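You operate a simulated robot arm through the tools that you are given. There is no shell and no other tool.

The job below is to be done with a simulated robot arm. You get a single attempt, and the scene is never put back.

## Task
Tack the patch on the grey film end and clamp it at the red line.
Fine: grey clamp shut while you dab the whole patch, dabber loaded at the tack tin and back; clamp open to slide the tab, shut again at the line. Set down upright: wooden dabber. A coat counts when it lies all over at full strength: go over it till it gets no stronger.

Only the result counts: the job must be done as asked and must still hold three seconds after the hand-in. Knocking over, shifting, dropping, spilling or breaking anything else fails it.

## Robot
A 7-joint arm with a two-finger parallel gripper, fixed in place. Base frame: the origin is on the floor under the middle of its stand, x ahead of it, y to its left, z up. Readings come in mm, degrees, newtons and seconds.
It reaches about 1247 mm from its shoulder. Its first joint turns from -132.0 to 132.0 degrees. Payload 3.91 kg.
The TCP is the grasp point between the finger pads, 30 mm short of the fingertips. In the tool frame z runs along the fingers and y along their closing line. Largest opening 110 mm; finger width 20, thickness 10; the body of the gripper, 48 by 112 mm, starts 55 mm behind the TCP.
Orientation is that of the tool frame in the base frame, as a unit quaternion [w, x, y, z]. With the fingers straight down and closing along the base's y, the tool's x points along the base's -x, its y along +y and its z along -z.

## Interface
- The arm moves only by the tool nudge_tool. Its arguments are lists of equal length, an entry for each row: "offset": the shift along the tool's x, y, z in mm, a list of three; "rot": the turn, a rotation vector about the tool's x, y, z in degrees, a list of three; "grip": the closure in counts, from 0 (fully open) to 255 (shut). In form: {"offset": [[tx, ty, tz], ...], "rot": [[ax, ay, az], ...], "grip": [grip, ...]}. A call has 1 to 20 rows; each row shifts and turns the commanded pose from where the row before left it, along the tool's axes as they then stand. Each row takes 0.2 s and may step no farther than 50 mm and 8.6 degrees from the row before; otherwise, or with a gripper value out of range, the whole call is refused. A pose out of reach is approached as far as the arm can. The call stops where the force on the tool passes 40 N (or 10 N more than at its start, if that is more) or the arm is blocked; 0.2 s more then pass. Each finger travels about 108 mm/s and halts on what it meets, pressing with about 42 N; the grip force reading is that of the motor and also rises with nothing between the fingers. The clock runs only during rows and for 0.2 s after the last one: add rows that do not move to give the fingers time. The reply holds the time, the measured pose of the TCP, the force on the tool along the base axes, the opening and the grip force, in the units named above and with some noise, with the torque about the TCP (base axes, N m) and any sound that the robot's microphone picked up, and new pictures: "pictures" is both (left out), scene, wrist or none.
- Cameras (640 x 400 px; columns grow to the right, rows downward): "scene" is fixed at [48.6, 499.9, 1493]; the picture's right is [-0.03, -1.00, 0.00], its down [-0.53, 0.02, -0.85] and it looks along [0.85, -0.03, -0.53] (base axes); focal length 319 px, centre (320, 200). "wrist" rides on the gripper at [72, 17, -103] in the tool frame; the picture's right is [-0.23, 0.97, 0.00], its down [-0.76, -0.18, -0.62] and it looks along [-0.61, -0.14, 0.78] (tool axes); focal length 222 px, centre (320, 200). There is no depth. A picture from a camera that has moved, and an enlarged one, comes with that camera's place and axes in the base frame and with its lens.
- close_up(camera, box): a new picture of the part [left, top, right, bottom] of that camera's present view, enlarged. No time passes.
- hand_in(): hands the job in; it is judged then, once.

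Nothing tells you positions but the pictures and the camera data. Unless the task says otherwise, let go and move clear before handing in.

The tools are called after ">>>" as a command line: name --argument value ..., lists and objects as JSON in quotes. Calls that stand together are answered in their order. nudge_tool: Moves the arm, as the interface text tells. Its arguments: {"type":"object","properties":{"offset":{"type":"array"},"rot":{"type":"array"},"grip":{"type":"array"},"pictures":{"type":"string","enum":["both","scene","wrist","none"]}},"required":["offset","rot","grip"]} The other tools are called the same way: close_up (camera, box) takes an enlarged picture of a part of a camera's view; hand_in () hands the job in.

At the start:

```text
t: 0.0
tool_pos: [409.9, 442.1, 1290.2]
tcp_rot: [0.0, -0.001, 1.0, 0.001]
contact_force: [0.1, -0.9, -0.6]
wrist_torque: [0.01, -0.04, 0.01]
grip_width: 110.0
gripper_force: 0.1
```

scene: 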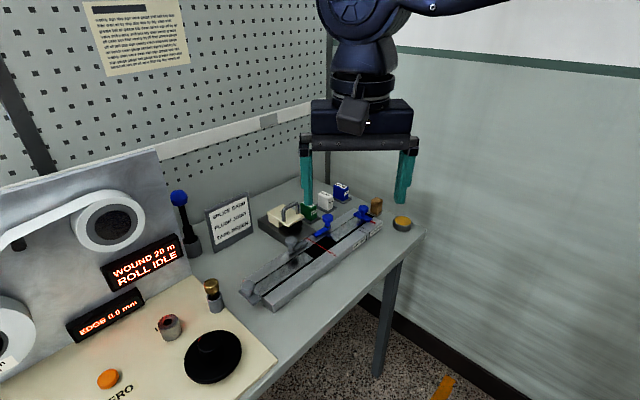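
wrist: 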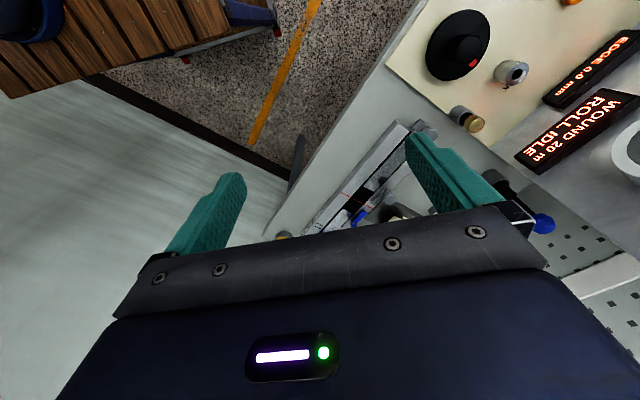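

I see a bench with a splicing rail, blue- and grey-handled clamps, tins and a winder panel on the left. First I'll look closer at the parts before moving.

>>> close_up --camera "scene" --box '[230, 170, 430, 310]'

>>> close_up --camera "scene" --box '[270, 170, 390, 250]'

>>> close_up --camera "scene" --box '[60, 170, 260, 400]'

>>> close_up --camera "wrist" --box '[270, 80, 470, 240]'

>>> close_up --camera "scene" --box '[75, 0, 200, 80]'

>>> close_up --camera "scene" --box '[200, 190, 260, 250]'

```text
2.86 times, centred on (330, 240) of scene
camera zoom: at [48.6, 499.9, 1493.0], right [-0.03, -1.0, 0.0], down [-0.53, 0.02, -0.85], along [0.85, -0.03, -0.53], focal length 911 px, centre (291, 86)
```

zoom: 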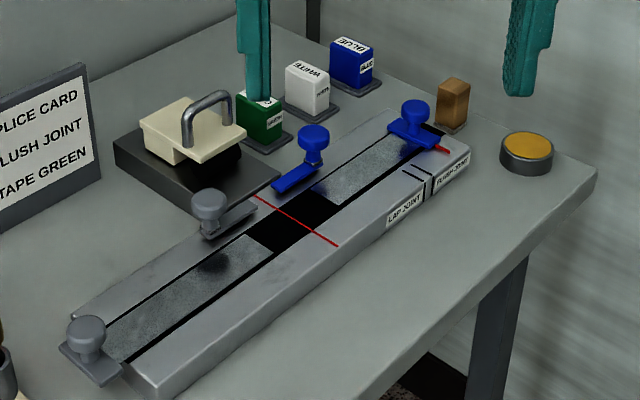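

```text
5.00 times, centred on (330, 210) of scene
camera zoom: at [48.6, 499.9, 1493.0], right [-0.03, -1.0, 0.0], down [-0.53, 0.02, -0.85], along [0.85, -0.03, -0.53], focal length 1594 px, centre (270, 150)
```

zoom: 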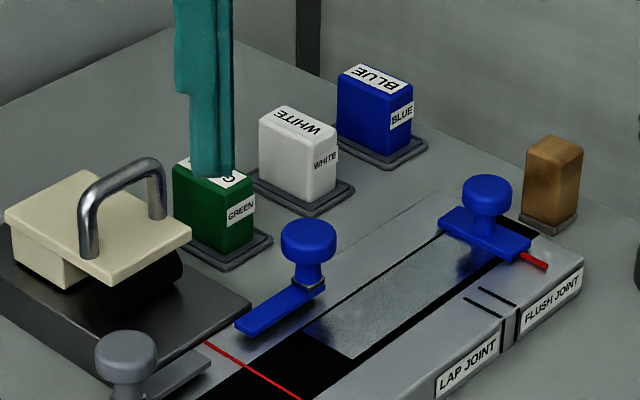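

```text
1.74 times, centred on (160, 285) of scene
camera zoom: at [48.6, 499.9, 1493.0], right [-0.03, -1.0, 0.0], down [-0.53, 0.02, -0.85], along [0.85, -0.03, -0.53], focal length 554 px, centre (598, 52)
```

zoom: 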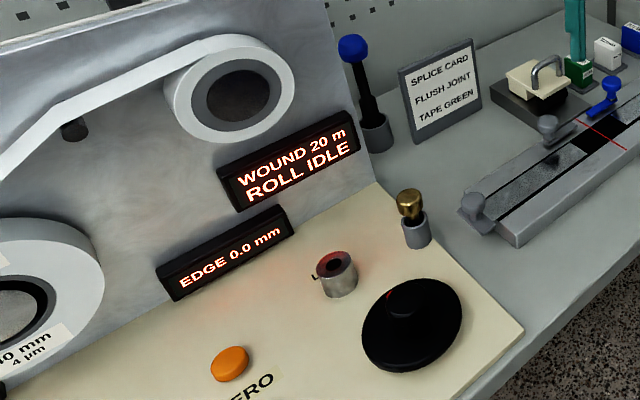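

```text
2.50 times, centred on (370, 160) of wrist
camera zoom: at [337.9, 458.9, 1395.1], right [0.23, 0.97, 0.0], down [0.76, -0.18, 0.62], along [0.61, -0.14, -0.78], focal length 555 px, centre (195, 300)
```

zoom: 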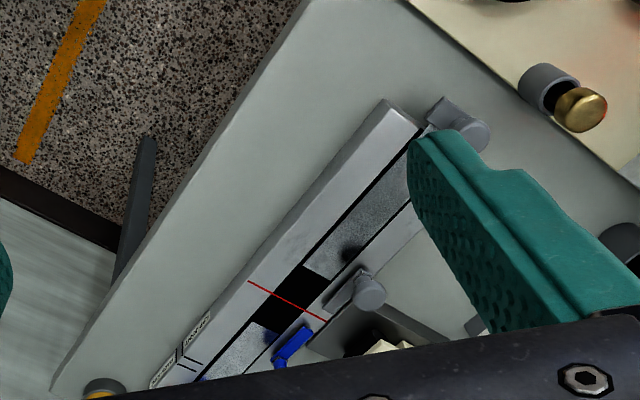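

```text
5.00 times, centred on (138, 40) of scene
camera zoom: at [48.6, 499.9, 1493.0], right [-0.03, -1.0, 0.0], down [-0.53, 0.02, -0.85], along [0.85, -0.03, -0.53], focal length 1594 px, centre (1232, 1000)
```

zoom: 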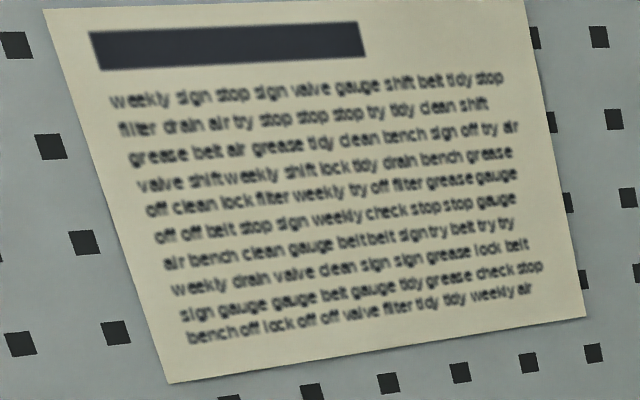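

```text
6.67 times, centred on (230, 220) of scene
camera zoom: at [48.6, 499.9, 1493.0], right [-0.03, -1.0, 0.0], down [-0.53, 0.02, -0.85], along [0.85, -0.03, -0.53], focal length 2125 px, centre (920, 67)
```

zoom: 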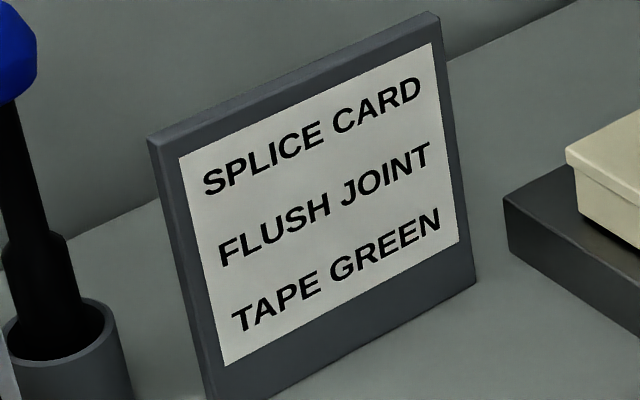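

The rail lies at about 45° on the bench, top near z≈888; the grey film end lies on the left, with a grey knobbed clamp and a grey knobbed tab at its outer end. I'll enlarge details before moving.

>>> close_up --camera "scene" --box '[240, 220, 320, 310]'

>>> close_up --camera "scene" --box '[285, 205, 345, 260]'

>>> close_up --camera "scene" --box '[345, 185, 425, 245]'

>>> close_up --camera "wrist" --box '[300, 110, 420, 230]'

```text
4.44 times, centred on (280, 265) of scene
camera zoom: at [48.6, 499.9, 1493.0], right [-0.03, -1.0, 0.0], down [-0.53, 0.02, -0.85], along [0.85, -0.03, -0.53], focal length 1416 px, centre (498, -89)
```

zoom: 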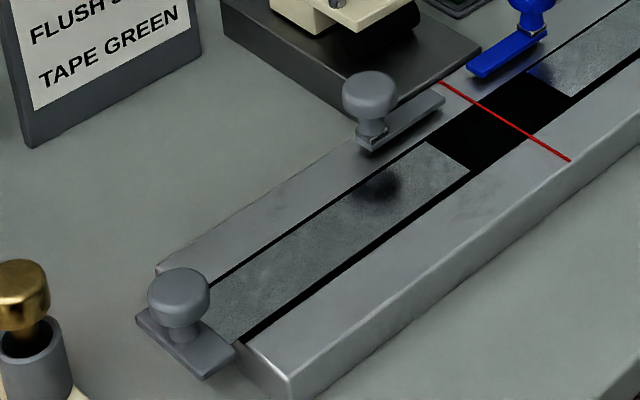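

```text
7.27 times, centred on (315, 232) of scene
camera zoom: at [48.6, 499.9, 1493.0], right [-0.03, -1.0, 0.0], down [-0.53, 0.02, -0.85], along [0.85, -0.03, -0.53], focal length 2318 px, centre (356, -36)
```

zoom: 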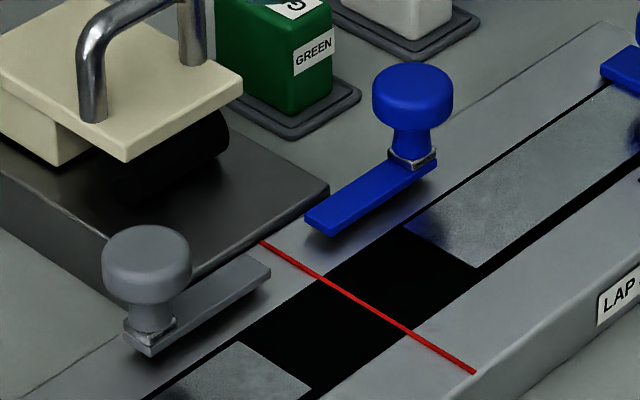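

```text
6.67 times, centred on (385, 215) of scene
camera zoom: at [48.6, 499.9, 1493.0], right [-0.03, -1.0, 0.0], down [-0.53, 0.02, -0.85], along [0.85, -0.03, -0.53], focal length 2125 px, centre (-113, 100)
```

zoom: 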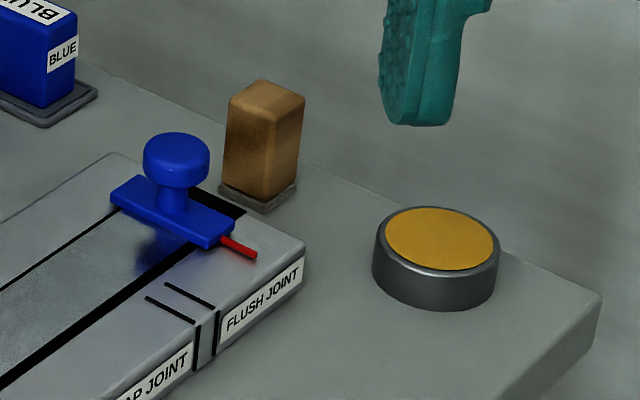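

```text
3.33 times, centred on (360, 170) of wrist
camera zoom: at [337.9, 458.9, 1395.1], right [0.23, 0.97, 0.0], down [0.76, -0.18, 0.62], along [0.61, -0.14, -0.78], focal length 740 px, centre (187, 300)
```

zoom: 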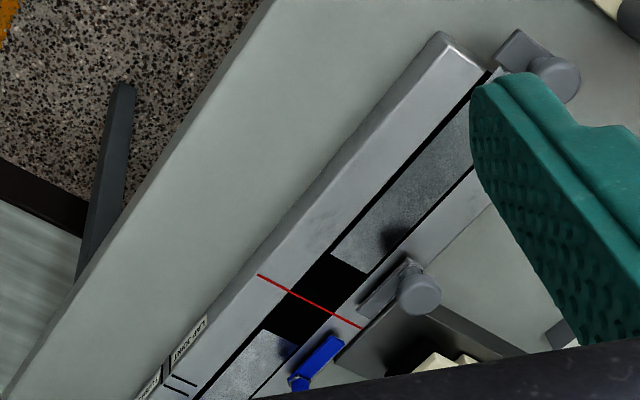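

The grey clamp's arm lies parallel to the rail (open), the tab knob is at the outer left end, the wooden block on its small base and the yellow-topped tin are at the far right. I'll move the wrist camera above the rail to survey.

>>> nudge_tool --offset '[[-39, 3, 23], [-39, 3, 23], [-39, 3, 23], [-39, 3, 23], [-39, 3, 23], [-39, 3, 23], [-39, 3, 23], [-39, 3, 23], [-39, 3, 23], [0, 0, 0], [0, 0, 0]]' --rot '[[0, 0, 0], [0, 0, 0], [0, 0, 0], [0, 0, 0], [0, 0, 0], [0, 0, 0], [0, 0, 0], [0, 0, 0], [0, 0, 0], [0, 0, 0], [0, 0, 0]]' --grip '[0, 0, 0, 0, 0, 0, 0, 0, 0, 0, 0]'

```text
t: 2.4
tool_pos: [760.1, 470.7, 1085.9]
tcp_rot: [0.0, 0.0, 1.0, 0.0]
contact_force: [-0.4, 0.1, 0.0]
wrist_torque: [-0.03, 0.02, 0.04]
grip_width: 110.0
gripper_force: 0.1
camera wrist: at [686.9, 486.7, 1189.0], right [0.23, 0.97, 0.0], down [0.76, -0.18, 0.62], along [0.61, -0.14, -0.78], focal length 222 px, centre (320, 200)
```

scene: 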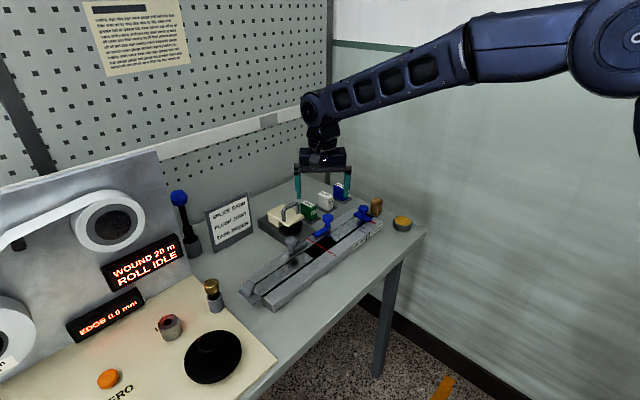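
wrist: 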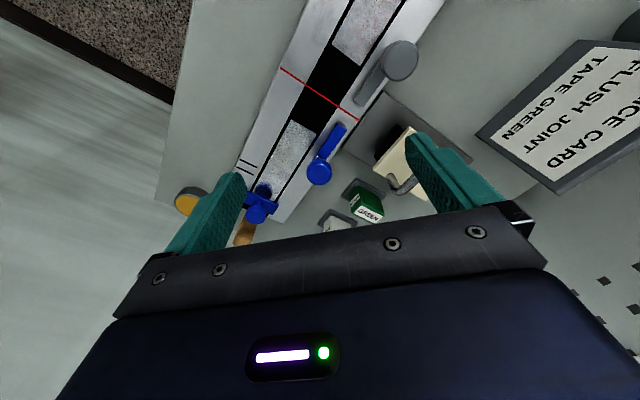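

Now I have an overhead view of the rail. I'll enlarge this wrist view to measure clamp, film end and red line.

>>> close_up --camera "wrist" --box '[240, 0, 440, 125]'

>>> close_up --camera "wrist" --box '[160, 110, 420, 260]'

>>> close_up --camera "scene" --box '[290, 185, 420, 260]'

```text
3.20 times, centred on (340, 62) of wrist
camera zoom: at [686.9, 486.7, 1189.0], right [0.23, 0.97, 0.0], down [0.76, -0.18, 0.62], along [0.61, -0.14, -0.78], focal length 711 px, centre (256, 640)
```

zoom: 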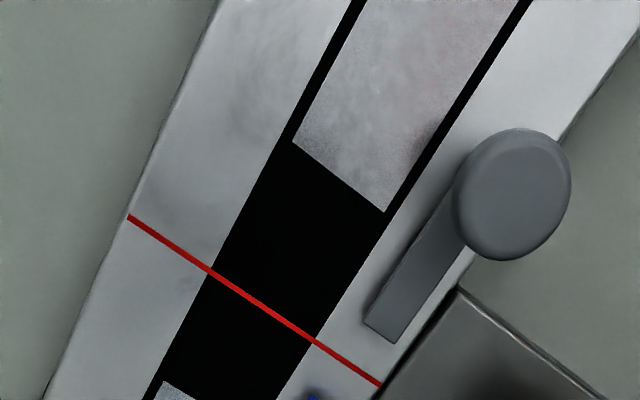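

```text
2.46 times, centred on (290, 185) of wrist
camera zoom: at [686.9, 486.7, 1189.0], right [0.23, 0.97, 0.0], down [0.76, -0.18, 0.62], along [0.61, -0.14, -0.78], focal length 547 px, centre (394, 237)
```

zoom: 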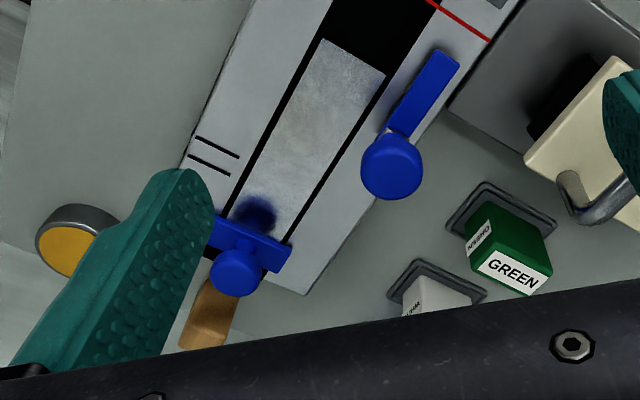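

```text
4.92 times, centred on (355, 222) of scene
camera zoom: at [48.6, 499.9, 1493.0], right [-0.03, -1.0, 0.0], down [-0.53, 0.02, -0.85], along [0.85, -0.03, -0.53], focal length 1569 px, centre (148, 89)
```

zoom: 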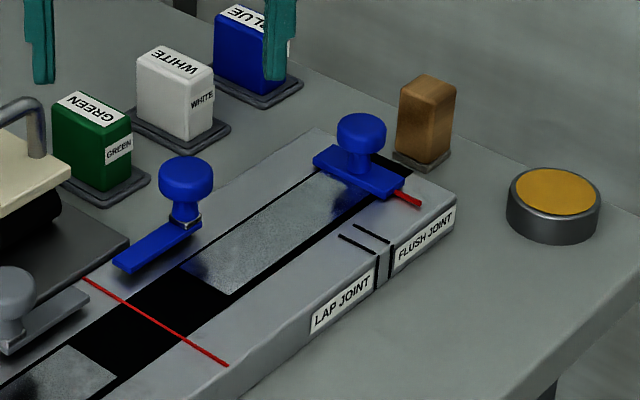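

The knob of the grey clamp is near (731, 556), top about z≈941, with the film end about 50 mm short of the red line. I'll move over the clamp, turning the gripper so its fingers close along the rail.

>>> nudge_tool --offset '[[10, 28, 25], [10, 28, 25], [9, 29, 25], [0, 0, 0], [0, 0, 0], [0, 0, 0], [0, 0, 0], [0, 0, 0], [0, 0, 0], [0, 0, 0]]' --rot '[[0, 0, 0], [0, 0, 0], [0, 0, 0], [0, 0, -7.5], [0, 0, -7.5], [0, 0, -7.5], [0, 0, -7.5], [0, 0, -7.5], [0, 0, -7.5], [0, 0, 0]]' --grip '[0, 0, 0, 60, 80, 100, 110, 110, 110, 110]'

```text
t: 4.6
tool_pos: [731.8, 554.9, 1008.2]
tcp_rot: [0.0, -0.384, 0.924, 0.0]
contact_force: [0.9, -0.1, -0.3]
wrist_torque: [0.01, -0.01, -0.02]
grip_width: 62.4
gripper_force: 0.1
camera wrist: at [668.7, 515.6, 1112.9], right [-0.53, 0.85, 0.0], down [0.66, 0.41, 0.62], along [0.53, 0.33, -0.78], focal length 222 px, centre (320, 200)
```

scene: 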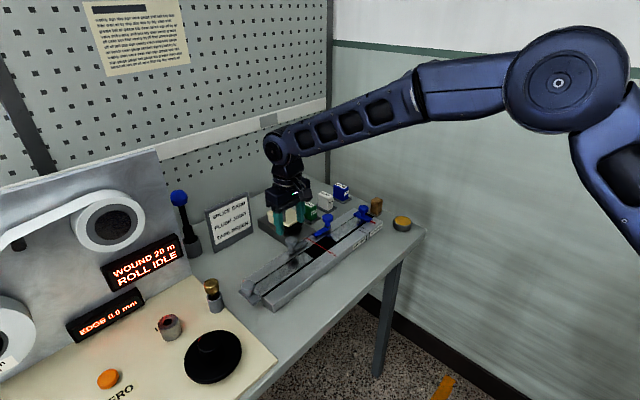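
wrist: 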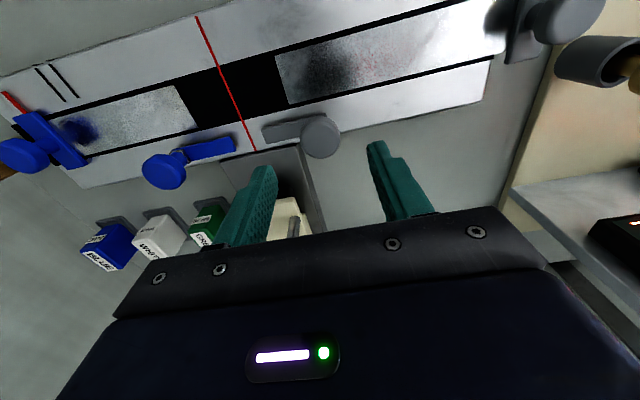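

The clamp knob sits nearly under the gripper axis. I'll zoom to refine its position and study the film end.

>>> close_up --camera "wrist" --box '[240, 80, 400, 180]'

>>> close_up --camera "wrist" --box '[180, 0, 380, 125]'

>>> close_up --camera "wrist" --box '[440, 0, 640, 125]'

>>> close_up --camera "scene" --box '[250, 170, 350, 260]'

```text
4.00 times, centred on (320, 130) of wrist
camera zoom: at [668.7, 515.6, 1112.9], right [-0.53, 0.85, 0.0], down [0.66, 0.41, 0.62], along [0.53, 0.33, -0.78], focal length 888 px, centre (320, 480)
```

zoom: 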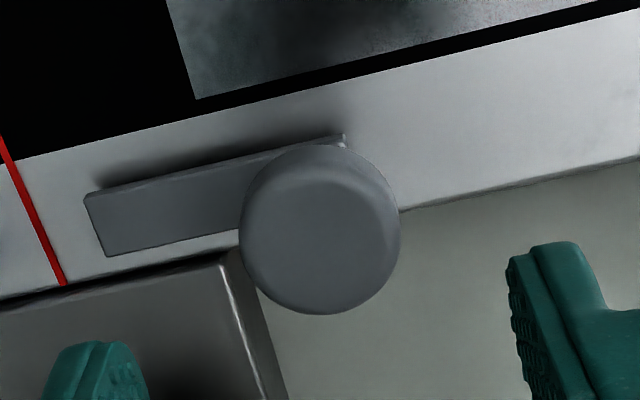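

```text
3.20 times, centred on (280, 62) of wrist
camera zoom: at [668.7, 515.6, 1112.9], right [-0.53, 0.85, 0.0], down [0.66, 0.41, 0.62], along [0.53, 0.33, -0.78], focal length 711 px, centre (448, 640)
```

zoom: 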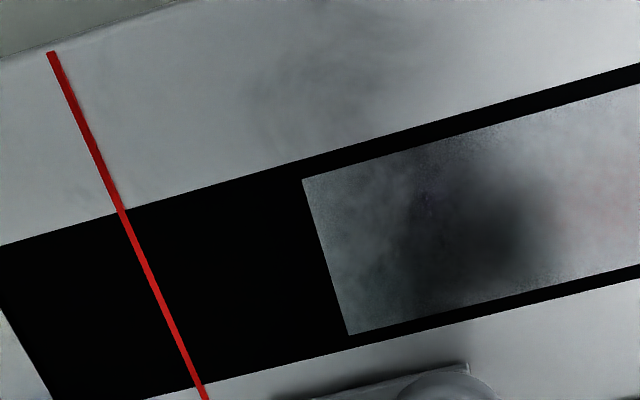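

```text
3.20 times, centred on (540, 62) of wrist
camera zoom: at [668.7, 515.6, 1112.9], right [-0.53, 0.85, 0.0], down [0.66, 0.41, 0.62], along [0.53, 0.33, -0.78], focal length 711 px, centre (-384, 640)
```

zoom: 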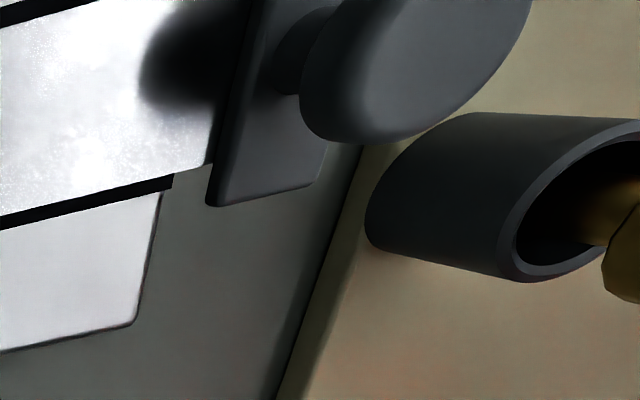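

```text
4.44 times, centred on (300, 215) of scene
camera zoom: at [48.6, 499.9, 1493.0], right [-0.03, -1.0, 0.0], down [-0.53, 0.02, -0.85], along [0.85, -0.03, -0.53], focal length 1416 px, centre (409, 133)
```

zoom: 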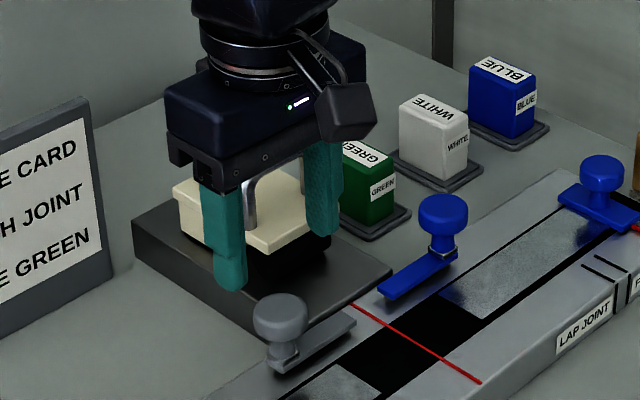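

The knob centre matches the tool axis at (732, 555). I'll descend so the pads surround the knob head, then close.

>>> nudge_tool --offset '[[0, 0, 25], [0, 0, 25], [0, 0, 23], [0, 0, 0], [0, 0, 0]]' --rot '[[0, 0, 0], [0, 0, 0], [0, 0, 0], [0, 0, 0], [0, 0, 0]]' --grip '[110, 110, 110, 110, 110]'

>>> nudge_tool --offset '[[0, 0, 0], [0, 0, 0], [0, 0, 0]]' --rot '[[0, 0, 0], [0, 0, 0], [0, 0, 0]]' --grip '[150, 200, 220]'

```text
t: 5.8
tool_pos: [733.6, 553.8, 934.7]
tcp_rot: [0.0, -0.382, 0.924, 0.0]
contact_force: [0.0, 0.7, 0.3]
wrist_torque: [-0.04, 0.02, 0.01]
grip_width: 62.5
gripper_force: 0.1
camera wrist: at [670.4, 514.0, 1038.7], right [-0.53, 0.85, 0.0], down [0.66, 0.41, 0.62], along [0.53, 0.33, -0.78], focal length 222 px, centre (320, 200)
```

scene: 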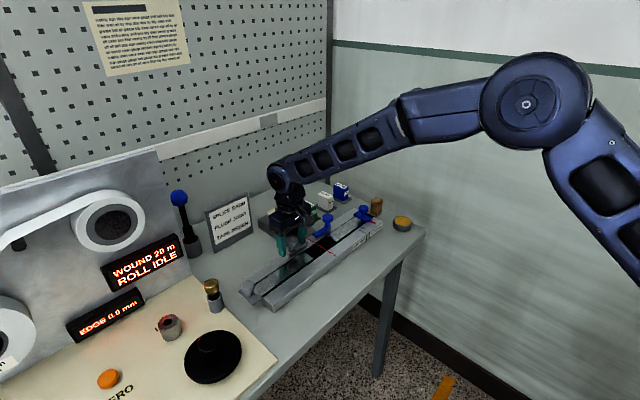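
wrist: 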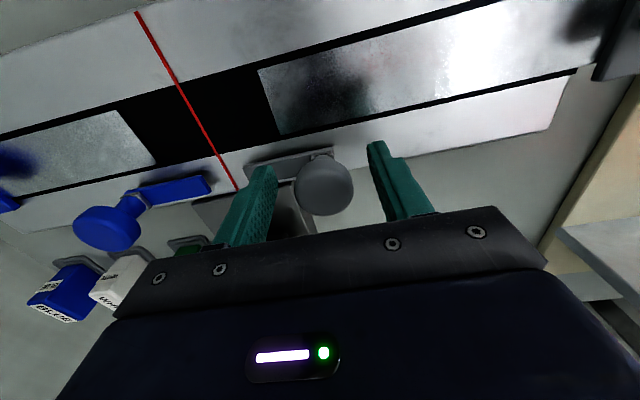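

```text
t: 6.6
tool_pos: [732.1, 554.4, 934.2]
tcp_rot: [0.0, -0.384, 0.923, 0.0]
contact_force: [-10.3, 12.0, -1.9]
wrist_torque: [0.21, 0.06, -0.02]
grip_width: 33.9
gripper_force: 44.7
camera wrist: at [669.2, 515.2, 1038.8], right [-0.53, 0.85, 0.0], down [0.66, 0.41, 0.62], along [0.53, 0.33, -0.78], focal length 222 px, centre (320, 200)
```

scene: 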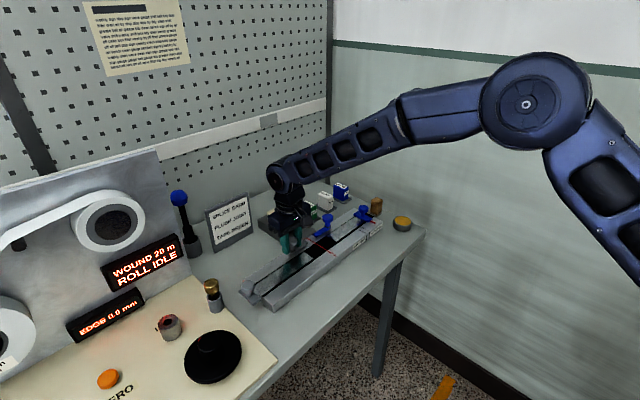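
wrist: 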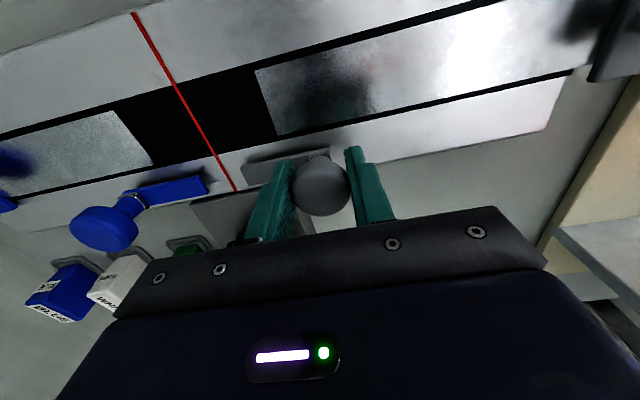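

The pads hold the knob, with a small sideways force showing I'm about a millimetre off along the rail. I'll re-centre slightly, then turn the knob a little to test its motion.

>>> nudge_tool --offset '[[0, 1.0, 0], [0, 0, 0]]' --rot '[[0, 0, 0], [0, 0, 0]]' --grip '[220, 220]' --pictures "none"

>>> nudge_tool --offset '[[0, 0, 0], [0, 0, 0], [0, 0, 0]]' --rot '[[0, 0, 7.5], [0, 0, 7.5], [0, 0, 0]]' --grip '[220, 220, 220]'

```text
t: 7.2
tool_pos: [732.6, 555.3, 934.9]
tcp_rot: [0.0, -0.383, 0.924, 0.0]
contact_force: [-10.6, 10.3, -4.7]
wrist_torque: [0.35, -0.24, 0.01]
grip_width: 33.5
gripper_force: 45.0
```

```text
t: 8.0
tool_pos: [731.1, 555.8, 935.6]
tcp_rot: [0.0, -0.258, 0.966, 0.0]
contact_force: [-6.0, 23.2, -16.6]
wrist_torque: [0.22, -0.24, 0.05]
grip_width: 33.3
gripper_force: 44.5
camera wrist: at [660.8, 533.4, 1038.9], right [-0.29, 0.96, 0.0], down [0.75, 0.23, 0.62], along [0.6, 0.18, -0.78], focal length 222 px, centre (320, 200)
```

scene: 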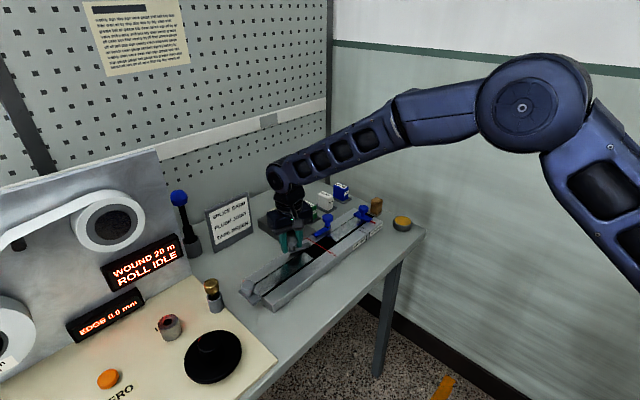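
wrist: 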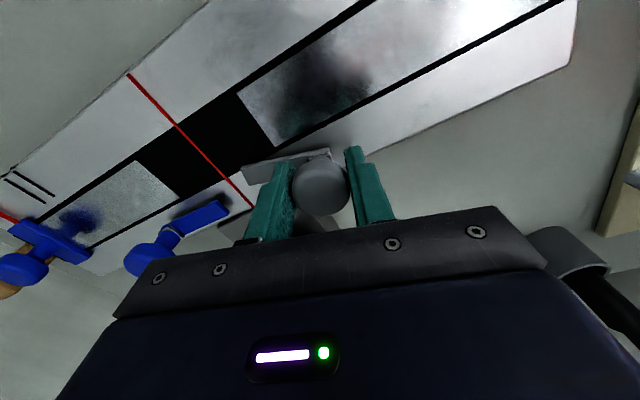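

The clamp arm follows the turn. Side and downward pull are growing a little, so I'll relieve them with small shifts before continuing.

>>> nudge_tool --offset '[[0, 2.0, 2.0], [0, 0, 0]]' --rot '[[0, 0, 0], [0, 0, 0]]' --grip '[220, 220]' --pictures "none"

```text
t: 8.6
tool_pos: [731.2, 556.5, 933.7]
tcp_rot: [0.001, -0.258, 0.966, 0.0]
contact_force: [-6.3, 1.8, 5.0]
wrist_torque: [-0.72, 1.11, -0.01]
grip_width: 33.3
gripper_force: 45.4
```

Forces dropped. I'll continue turning in small chunks.

>>> nudge_tool --offset '[[0, 0, -0.5], [0, 0, 0], [0, 0, 0]]' --rot '[[0, 0, 7.5], [0, 0, 7.5], [0, 0, 0]]' --grip '[220, 220, 220]' --pictures "none"

>>> nudge_tool --offset '[[0, 0, 0], [0, 0, 0], [0, 0, 0]]' --rot '[[0, 0, 7.5], [0, 0, 7.5], [0, 0, 0]]' --grip '[220, 220, 220]' --pictures "wrist"

```text
t: 9.4
tool_pos: [731.2, 556.2, 935.4]
tcp_rot: [0.0, -0.13, 0.991, 0.0]
contact_force: [0.6, -4.1, 8.7]
wrist_torque: [-0.15, -0.03, -0.02]
grip_width: 33.5
gripper_force: 45.2
```

```text
t: 10.2
tool_pos: [732.3, 556.6, 935.2]
tcp_rot: [0.0, 0.0, 1.0, 0.0]
contact_force: [6.0, -5.2, 4.3]
wrist_torque: [0.04, -0.43, -0.03]
grip_width: 33.5
gripper_force: 45.1
camera wrist: at [659.3, 573.0, 1038.8], right [0.23, 0.97, 0.0], down [0.76, -0.18, 0.62], along [0.61, -0.14, -0.78], focal length 222 px, centre (320, 200)
```

wrist: 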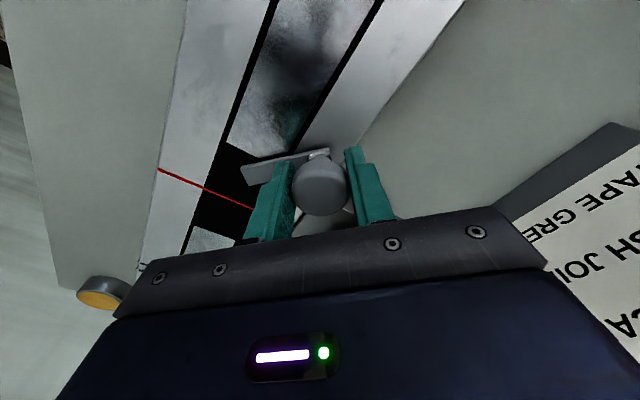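

The arm has swung 45° and forces are low. I'll turn the remaining 45°.

>>> nudge_tool --offset '[[0, 0, 0], [0, 0, 0], [0, 0, 0], [0, 0, 0]]' --rot '[[0, 0, 7.5], [0, 0, 7.5], [0, 0, 7.5], [0, 0, 0]]' --grip '[220, 220, 220, 220]' --pictures "wrist"

>>> nudge_tool --offset '[[0, 0, 0], [0, 0, 0], [0, 0, 0], [0, 0, 0]]' --rot '[[0, 0, 7.5], [0, 0, 7.5], [0, 0, 7.5], [0, 0, 0]]' --grip '[220, 220, 220, 220]' --pictures "both"

```text
t: 11.2
tool_pos: [731.2, 557.7, 934.6]
tcp_rot: [0.001, 0.197, 0.98, 0.001]
contact_force: [27.8, 13.4, 3.7]
wrist_torque: [-0.08, -0.96, 0.0]
grip_width: 33.4
gripper_force: 44.6
camera wrist: at [671.2, 600.0, 1038.8], right [0.58, 0.81, 0.0], down [0.63, -0.46, 0.62], along [0.51, -0.36, -0.78], focal length 222 px, centre (320, 200)
```

wrist: 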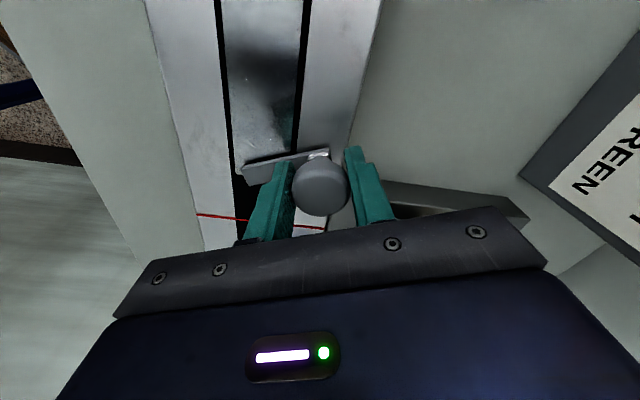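

```text
t: 12.2
tool_pos: [732.1, 558.1, 933.9]
tcp_rot: [0.0, 0.383, 0.924, 0.001]
contact_force: [38.0, 14.8, 5.4]
wrist_torque: [0.26, -0.16, 0.09]
grip_width: 33.7
gripper_force: 44.6
camera wrist: at [692.8, 620.6, 1038.9], right [0.85, 0.53, 0.0], down [0.41, -0.67, 0.62], along [0.33, -0.53, -0.78], focal length 222 px, centre (320, 200)
```

scene: 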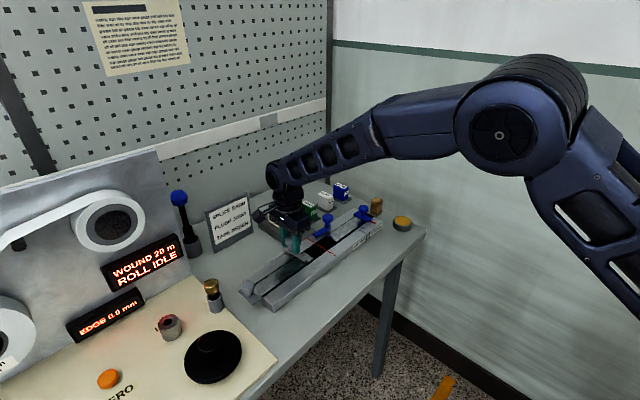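
wrist: 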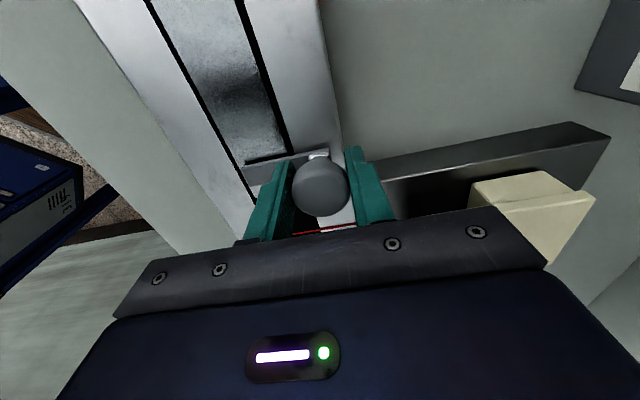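

The arm now crosses the film. I'll relieve the side force, then open the fingers to let the clamp rest and check it.

>>> nudge_tool --offset '[[-1, 2.5, 0], [0, 0, 0]]' --rot '[[0, 0, 0], [0, 0, 0]]' --grip '[220, 220]' --pictures "none"

>>> close_up --camera "wrist" --box '[180, 80, 380, 240]'

>>> close_up --camera "scene" --box '[250, 200, 350, 290]'

```text
t: 12.8
tool_pos: [732.2, 557.6, 934.7]
tcp_rot: [-0.001, 0.383, 0.924, 0.0]
contact_force: [6.0, -6.8, 8.6]
wrist_torque: [-0.54, -0.06, -0.02]
grip_width: 33.7
gripper_force: 45.1
```

```text
2.50 times, centred on (280, 160) of wrist
camera zoom: at [693.1, 620.8, 1038.9], right [0.85, 0.53, 0.0], down [0.41, -0.66, 0.62], along [0.33, -0.53, -0.78], focal length 555 px, centre (420, 300)
```

zoom: 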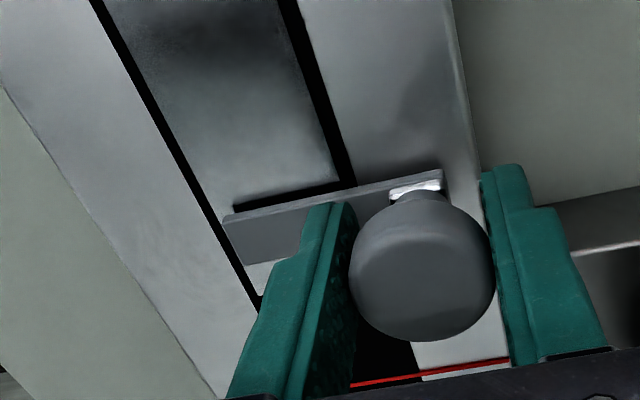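

```text
4.44 times, centred on (300, 245) of scene
camera zoom: at [48.6, 499.9, 1493.0], right [-0.03, -1.0, 0.0], down [-0.53, 0.02, -0.85], along [0.85, -0.03, -0.53], focal length 1416 px, centre (409, 0)
```

zoom: 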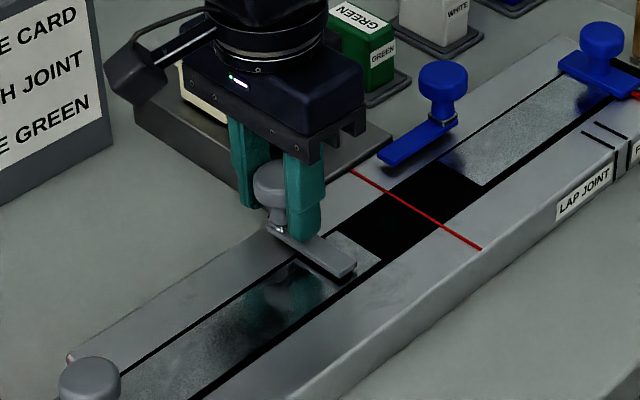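

The clamp arm lies squarely across the film. I'll open the fingers and rise to inspect.

>>> nudge_tool --offset '[[0, 0, 0], [0, 0, 0], [0, 0, -30], [0, 0, -40], [0, 0, -40], [0, 0, -40], [0, 0, 0]]' --rot '[[0, 0, 0], [0, 0, 0], [0, 0, 0], [0, 0, 0], [0, 0, 0], [0, 0, 0], [0, 0, 0]]' --grip '[110, 110, 110, 110, 110, 110, 110]'

>>> close_up --camera "scene" --box '[250, 200, 350, 290]'

>>> close_up --camera "wrist" --box '[240, 80, 400, 200]'

```text
t: 14.4
tool_pos: [731.5, 556.5, 1083.4]
tcp_rot: [0.0, 0.383, 0.924, 0.0]
contact_force: [-1.0, 0.3, 0.4]
wrist_torque: [-0.01, -0.02, 0.02]
grip_width: 62.3
gripper_force: 0.1
camera wrist: at [692.7, 620.1, 1187.0], right [0.85, 0.53, 0.0], down [0.41, -0.66, 0.62], along [0.33, -0.53, -0.78], focal length 222 px, centre (320, 200)
```

scene: 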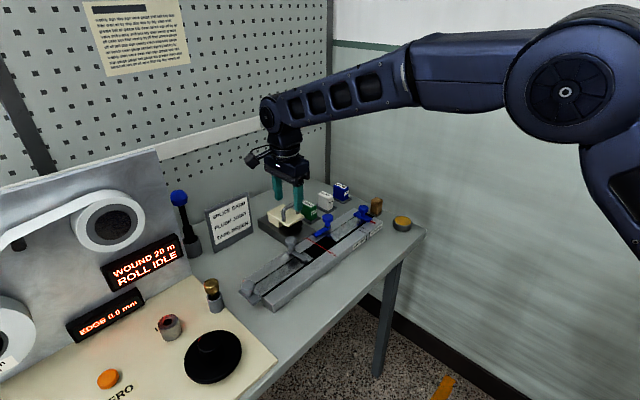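
wrist: 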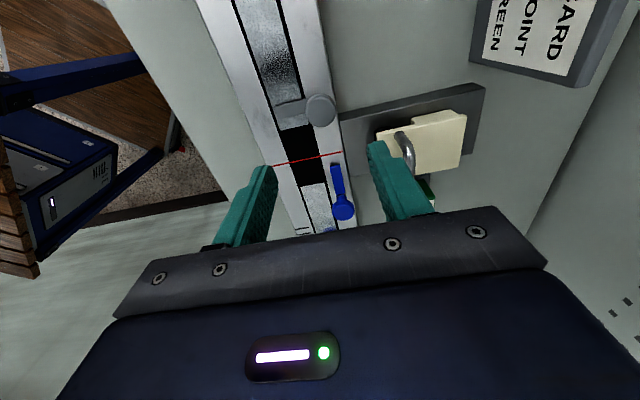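

```text
4.44 times, centred on (300, 245) of scene
camera zoom: at [48.6, 499.9, 1493.0], right [-0.03, -1.0, 0.0], down [-0.53, 0.02, -0.85], along [0.85, -0.03, -0.53], focal length 1416 px, centre (409, 0)
```

zoom: 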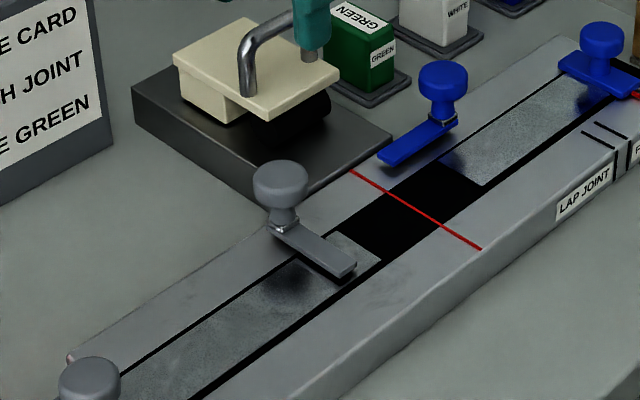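

```text
3.33 times, centred on (320, 140) of wrist
camera zoom: at [692.7, 620.1, 1187.0], right [0.85, 0.53, 0.0], down [0.41, -0.66, 0.62], along [0.33, -0.53, -0.78], focal length 740 px, centre (320, 400)
```

zoom: 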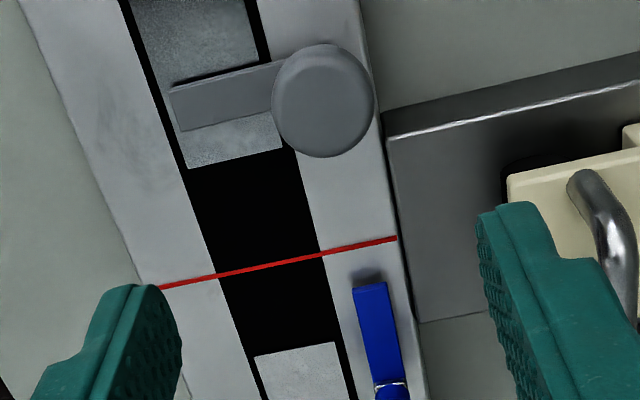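

The clamp is shut and the film end is undisturbed. Next I'll move to the far right end to look at the wooden dabber and the tack tin.

>>> nudge_tool --offset '[[-43.3, -11.4, 4.1], [-43.3, -11.4, 4.1], [-43.3, -11.4, 4.1], [-43.3, -11.4, 4.1], [-43.3, -11.4, 4.1], [-43.3, -11.4, 4.1], [-43.3, -11.4, 4.1], [-43.3, -11.4, 4.1], [0, 0, 0], [0, 0, 0], [0, 0, 0], [0, 0, 0], [0, 0, 0], [0, 0, 0], [0, 0, 0], [0, 0, 0], [0, 0, 0], [0, 0, 0], [0, 0, 0], [0, 0, 0]]' --rot '[[0, 0, 0], [0, 0, 0], [0, 0, 0], [0, 0, 0], [0, 0, 0], [0, 0, 0], [0, 0, 0], [0, 0, 0], [0, 0, -7.5], [0, 0, -7.5], [0, 0, -7.5], [0, 0, -7.5], [0, 0, -7.5], [0, 0, -7.5], [0, 0, -7.5], [0, 0, -7.5], [0, 0, -7.5], [0, 0, -7.5], [0, 0, -7.5], [0, 0, -7.5]]' --grip '[110, 110, 110, 110, 110, 110, 110, 110, 110, 110, 110, 110, 110, 110, 110, 110, 110, 110, 110, 110]'

>>> close_up --camera "wrist" --box '[220, 40, 460, 220]'

```text
t: 18.6
tool_pos: [915.2, 247.4, 1050.8]
tcp_rot: [-0.001, -0.384, 0.923, 0.0]
contact_force: [0.5, 0.3, 0.1]
wrist_torque: [-0.03, 0.01, -0.01]
grip_width: 62.6
gripper_force: 0.1
camera wrist: at [851.0, 208.7, 1155.6], right [-0.53, 0.85, 0.0], down [0.66, 0.41, 0.62], along [0.53, 0.33, -0.78], focal length 222 px, centre (320, 200)
```

scene: 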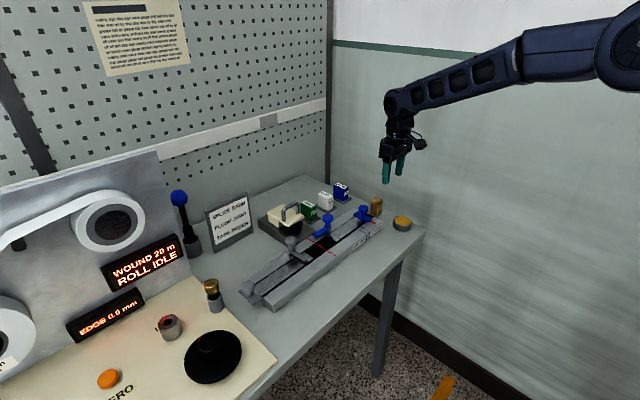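
wrist: 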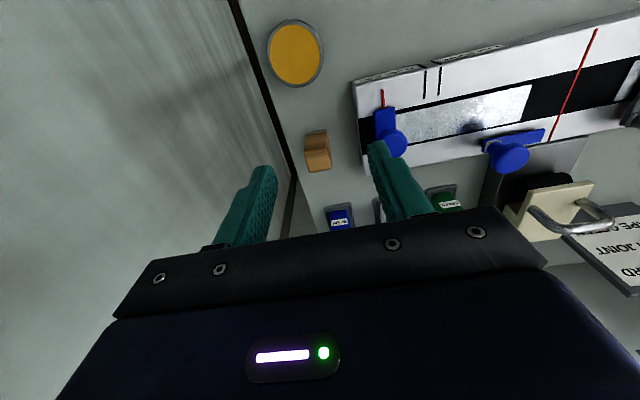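

```text
2.22 times, centred on (340, 130) of wrist
camera zoom: at [851.0, 208.7, 1155.6], right [-0.53, 0.85, 0.0], down [0.66, 0.41, 0.62], along [0.53, 0.33, -0.78], focal length 494 px, centre (276, 356)
```

zoom: 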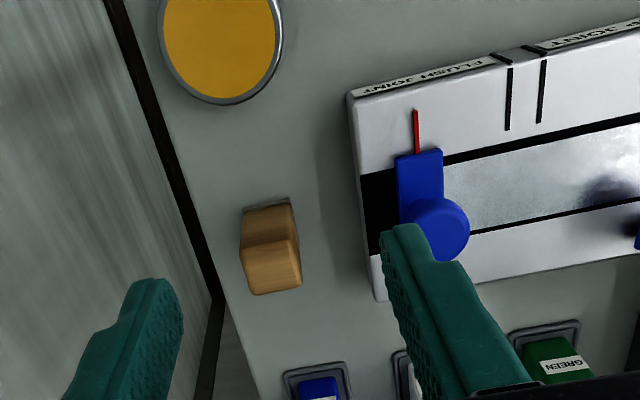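

The dabber stands near (956, 272) with its top around z≈925, and the tin is near (885, 200). I'll centre over the dabber and lower partway for an exact look.

>>> nudge_tool --offset '[[-23.5, -5.6, 20], [-23.5, -5.6, 20], [0, 0, 15], [0, 0, 0]]' --rot '[[0, 0, 0], [0, 0, 0], [0, 0, 0], [0, 0, 0]]' --grip '[110, 110, 110, 110]'

>>> close_up --camera "wrist" --box '[250, 90, 390, 210]'

>>> close_up --camera "scene" --box '[340, 150, 420, 240]'

```text
t: 19.6
tool_pos: [956.0, 275.0, 998.9]
tcp_rot: [-0.001, -0.382, 0.924, 0.0]
contact_force: [-0.6, -0.6, 1.1]
wrist_torque: [-0.01, 0.03, -0.02]
grip_width: 62.4
gripper_force: 0.0
camera wrist: at [893.1, 234.7, 1102.2], right [-0.53, 0.85, 0.0], down [0.66, 0.41, 0.62], along [0.53, 0.33, -0.78], focal length 222 px, centre (320, 200)
```

scene: 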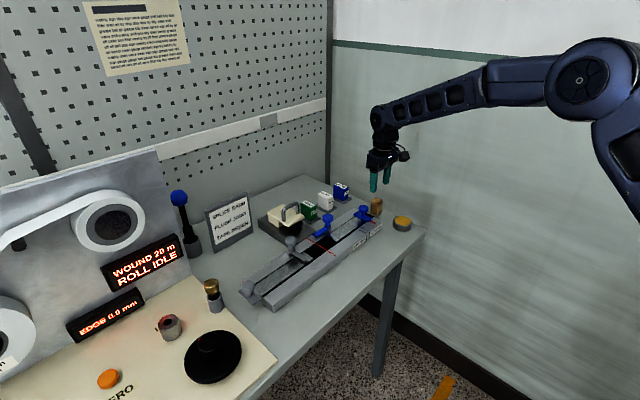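
wrist: 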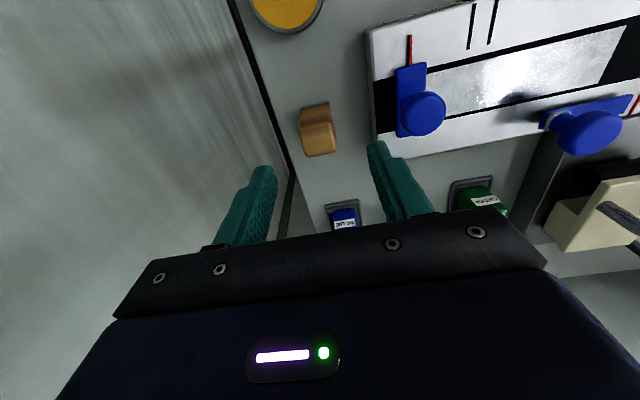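

```text
3.33 times, centred on (320, 150) of wrist
camera zoom: at [893.1, 234.7, 1102.2], right [-0.53, 0.85, 0.0], down [0.66, 0.41, 0.62], along [0.53, 0.33, -0.78], focal length 740 px, centre (320, 367)
```

zoom: 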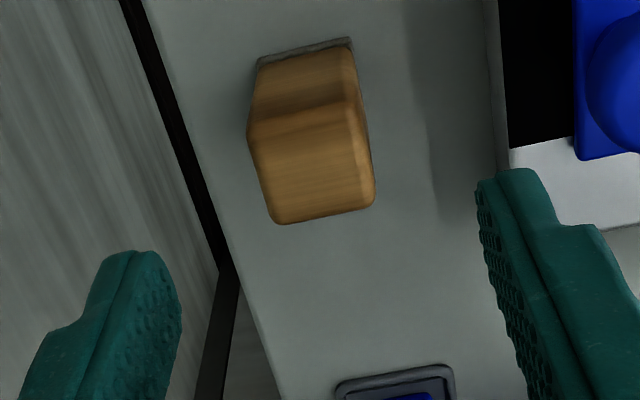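

```text
4.44 times, centred on (380, 195) of scene
camera zoom: at [48.6, 499.9, 1493.0], right [-0.03, -1.0, 0.0], down [-0.53, 0.02, -0.85], along [0.85, -0.03, -0.53], focal length 1416 px, centre (53, 222)
```

zoom: 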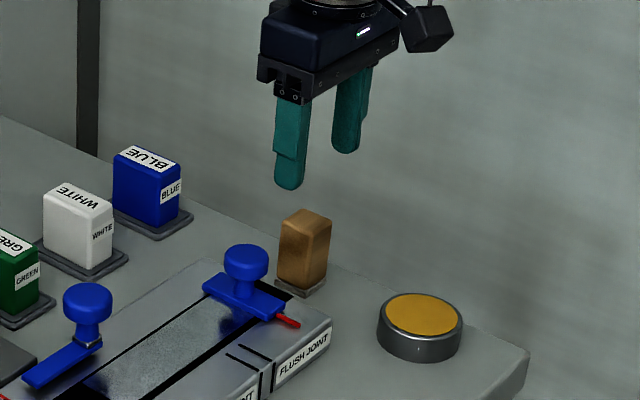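

The dabber is a wooden block about 27 mm square, standing on a thin base, aligned with the rail. I'll shift slightly and lower so the fingertips straddle its top.

>>> nudge_tool --offset '[[-3, -2, 20], [0, 0, 20], [0, 0, 15], [0, 0, 0]]' --rot '[[0, 0, 0], [0, 0, 0], [0, 0, 0], [0, 0, 0]]' --grip '[110, 110, 110, 110]'

>>> close_up --camera "wrist" --box '[240, 120, 400, 240]'

>>> close_up --camera "scene" --box '[350, 160, 410, 230]'

```text
t: 20.6
tool_pos: [956.7, 275.1, 941.4]
tcp_rot: [0.0, -0.383, 0.924, 0.0]
contact_force: [-0.7, -0.3, -0.2]
wrist_torque: [-0.04, 0.01, 0.05]
grip_width: 62.6
gripper_force: 0.2
camera wrist: at [893.9, 235.2, 1046.5], right [-0.53, 0.85, 0.0], down [0.66, 0.41, 0.62], along [0.53, 0.33, -0.78], focal length 222 px, centre (320, 200)
```

scene: 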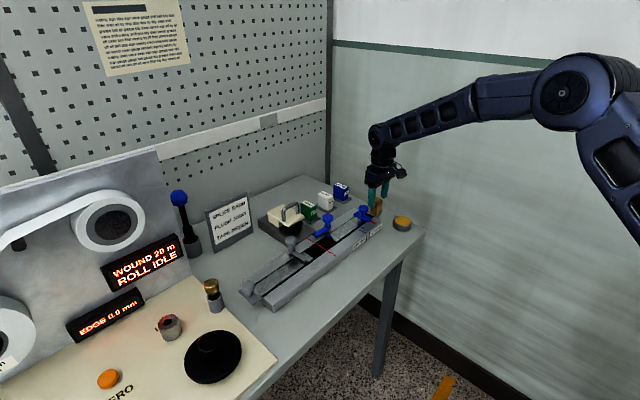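
wrist: 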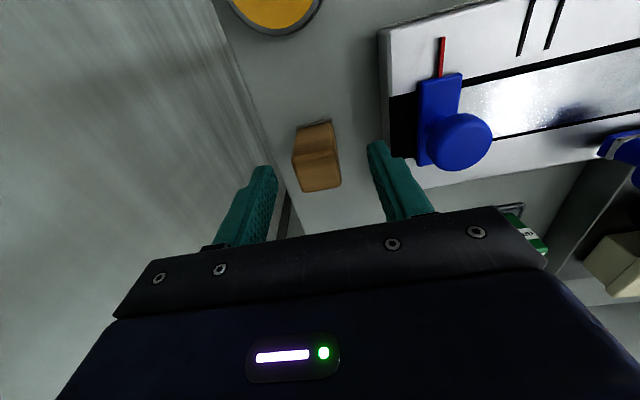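

```text
3.33 times, centred on (320, 180) of wrist
camera zoom: at [893.9, 235.2, 1046.5], right [-0.53, 0.85, 0.0], down [0.66, 0.41, 0.62], along [0.53, 0.33, -0.78], focal length 740 px, centre (320, 267)
```

zoom: 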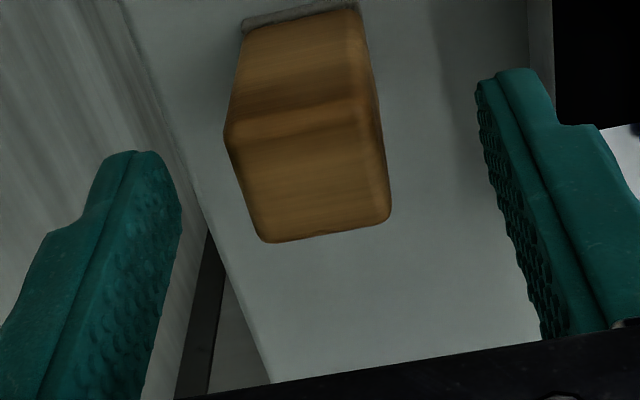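

```text
5.71 times, centred on (380, 195) of scene
camera zoom: at [48.6, 499.9, 1493.0], right [-0.03, -1.0, 0.0], down [-0.53, 0.02, -0.85], along [0.85, -0.03, -0.53], focal length 1821 px, centre (-23, 229)
```

zoom: 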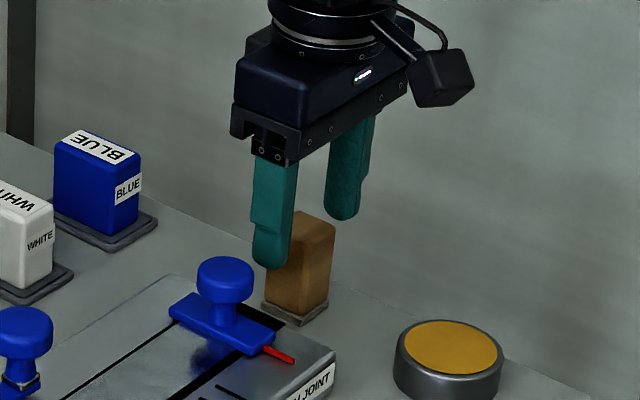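

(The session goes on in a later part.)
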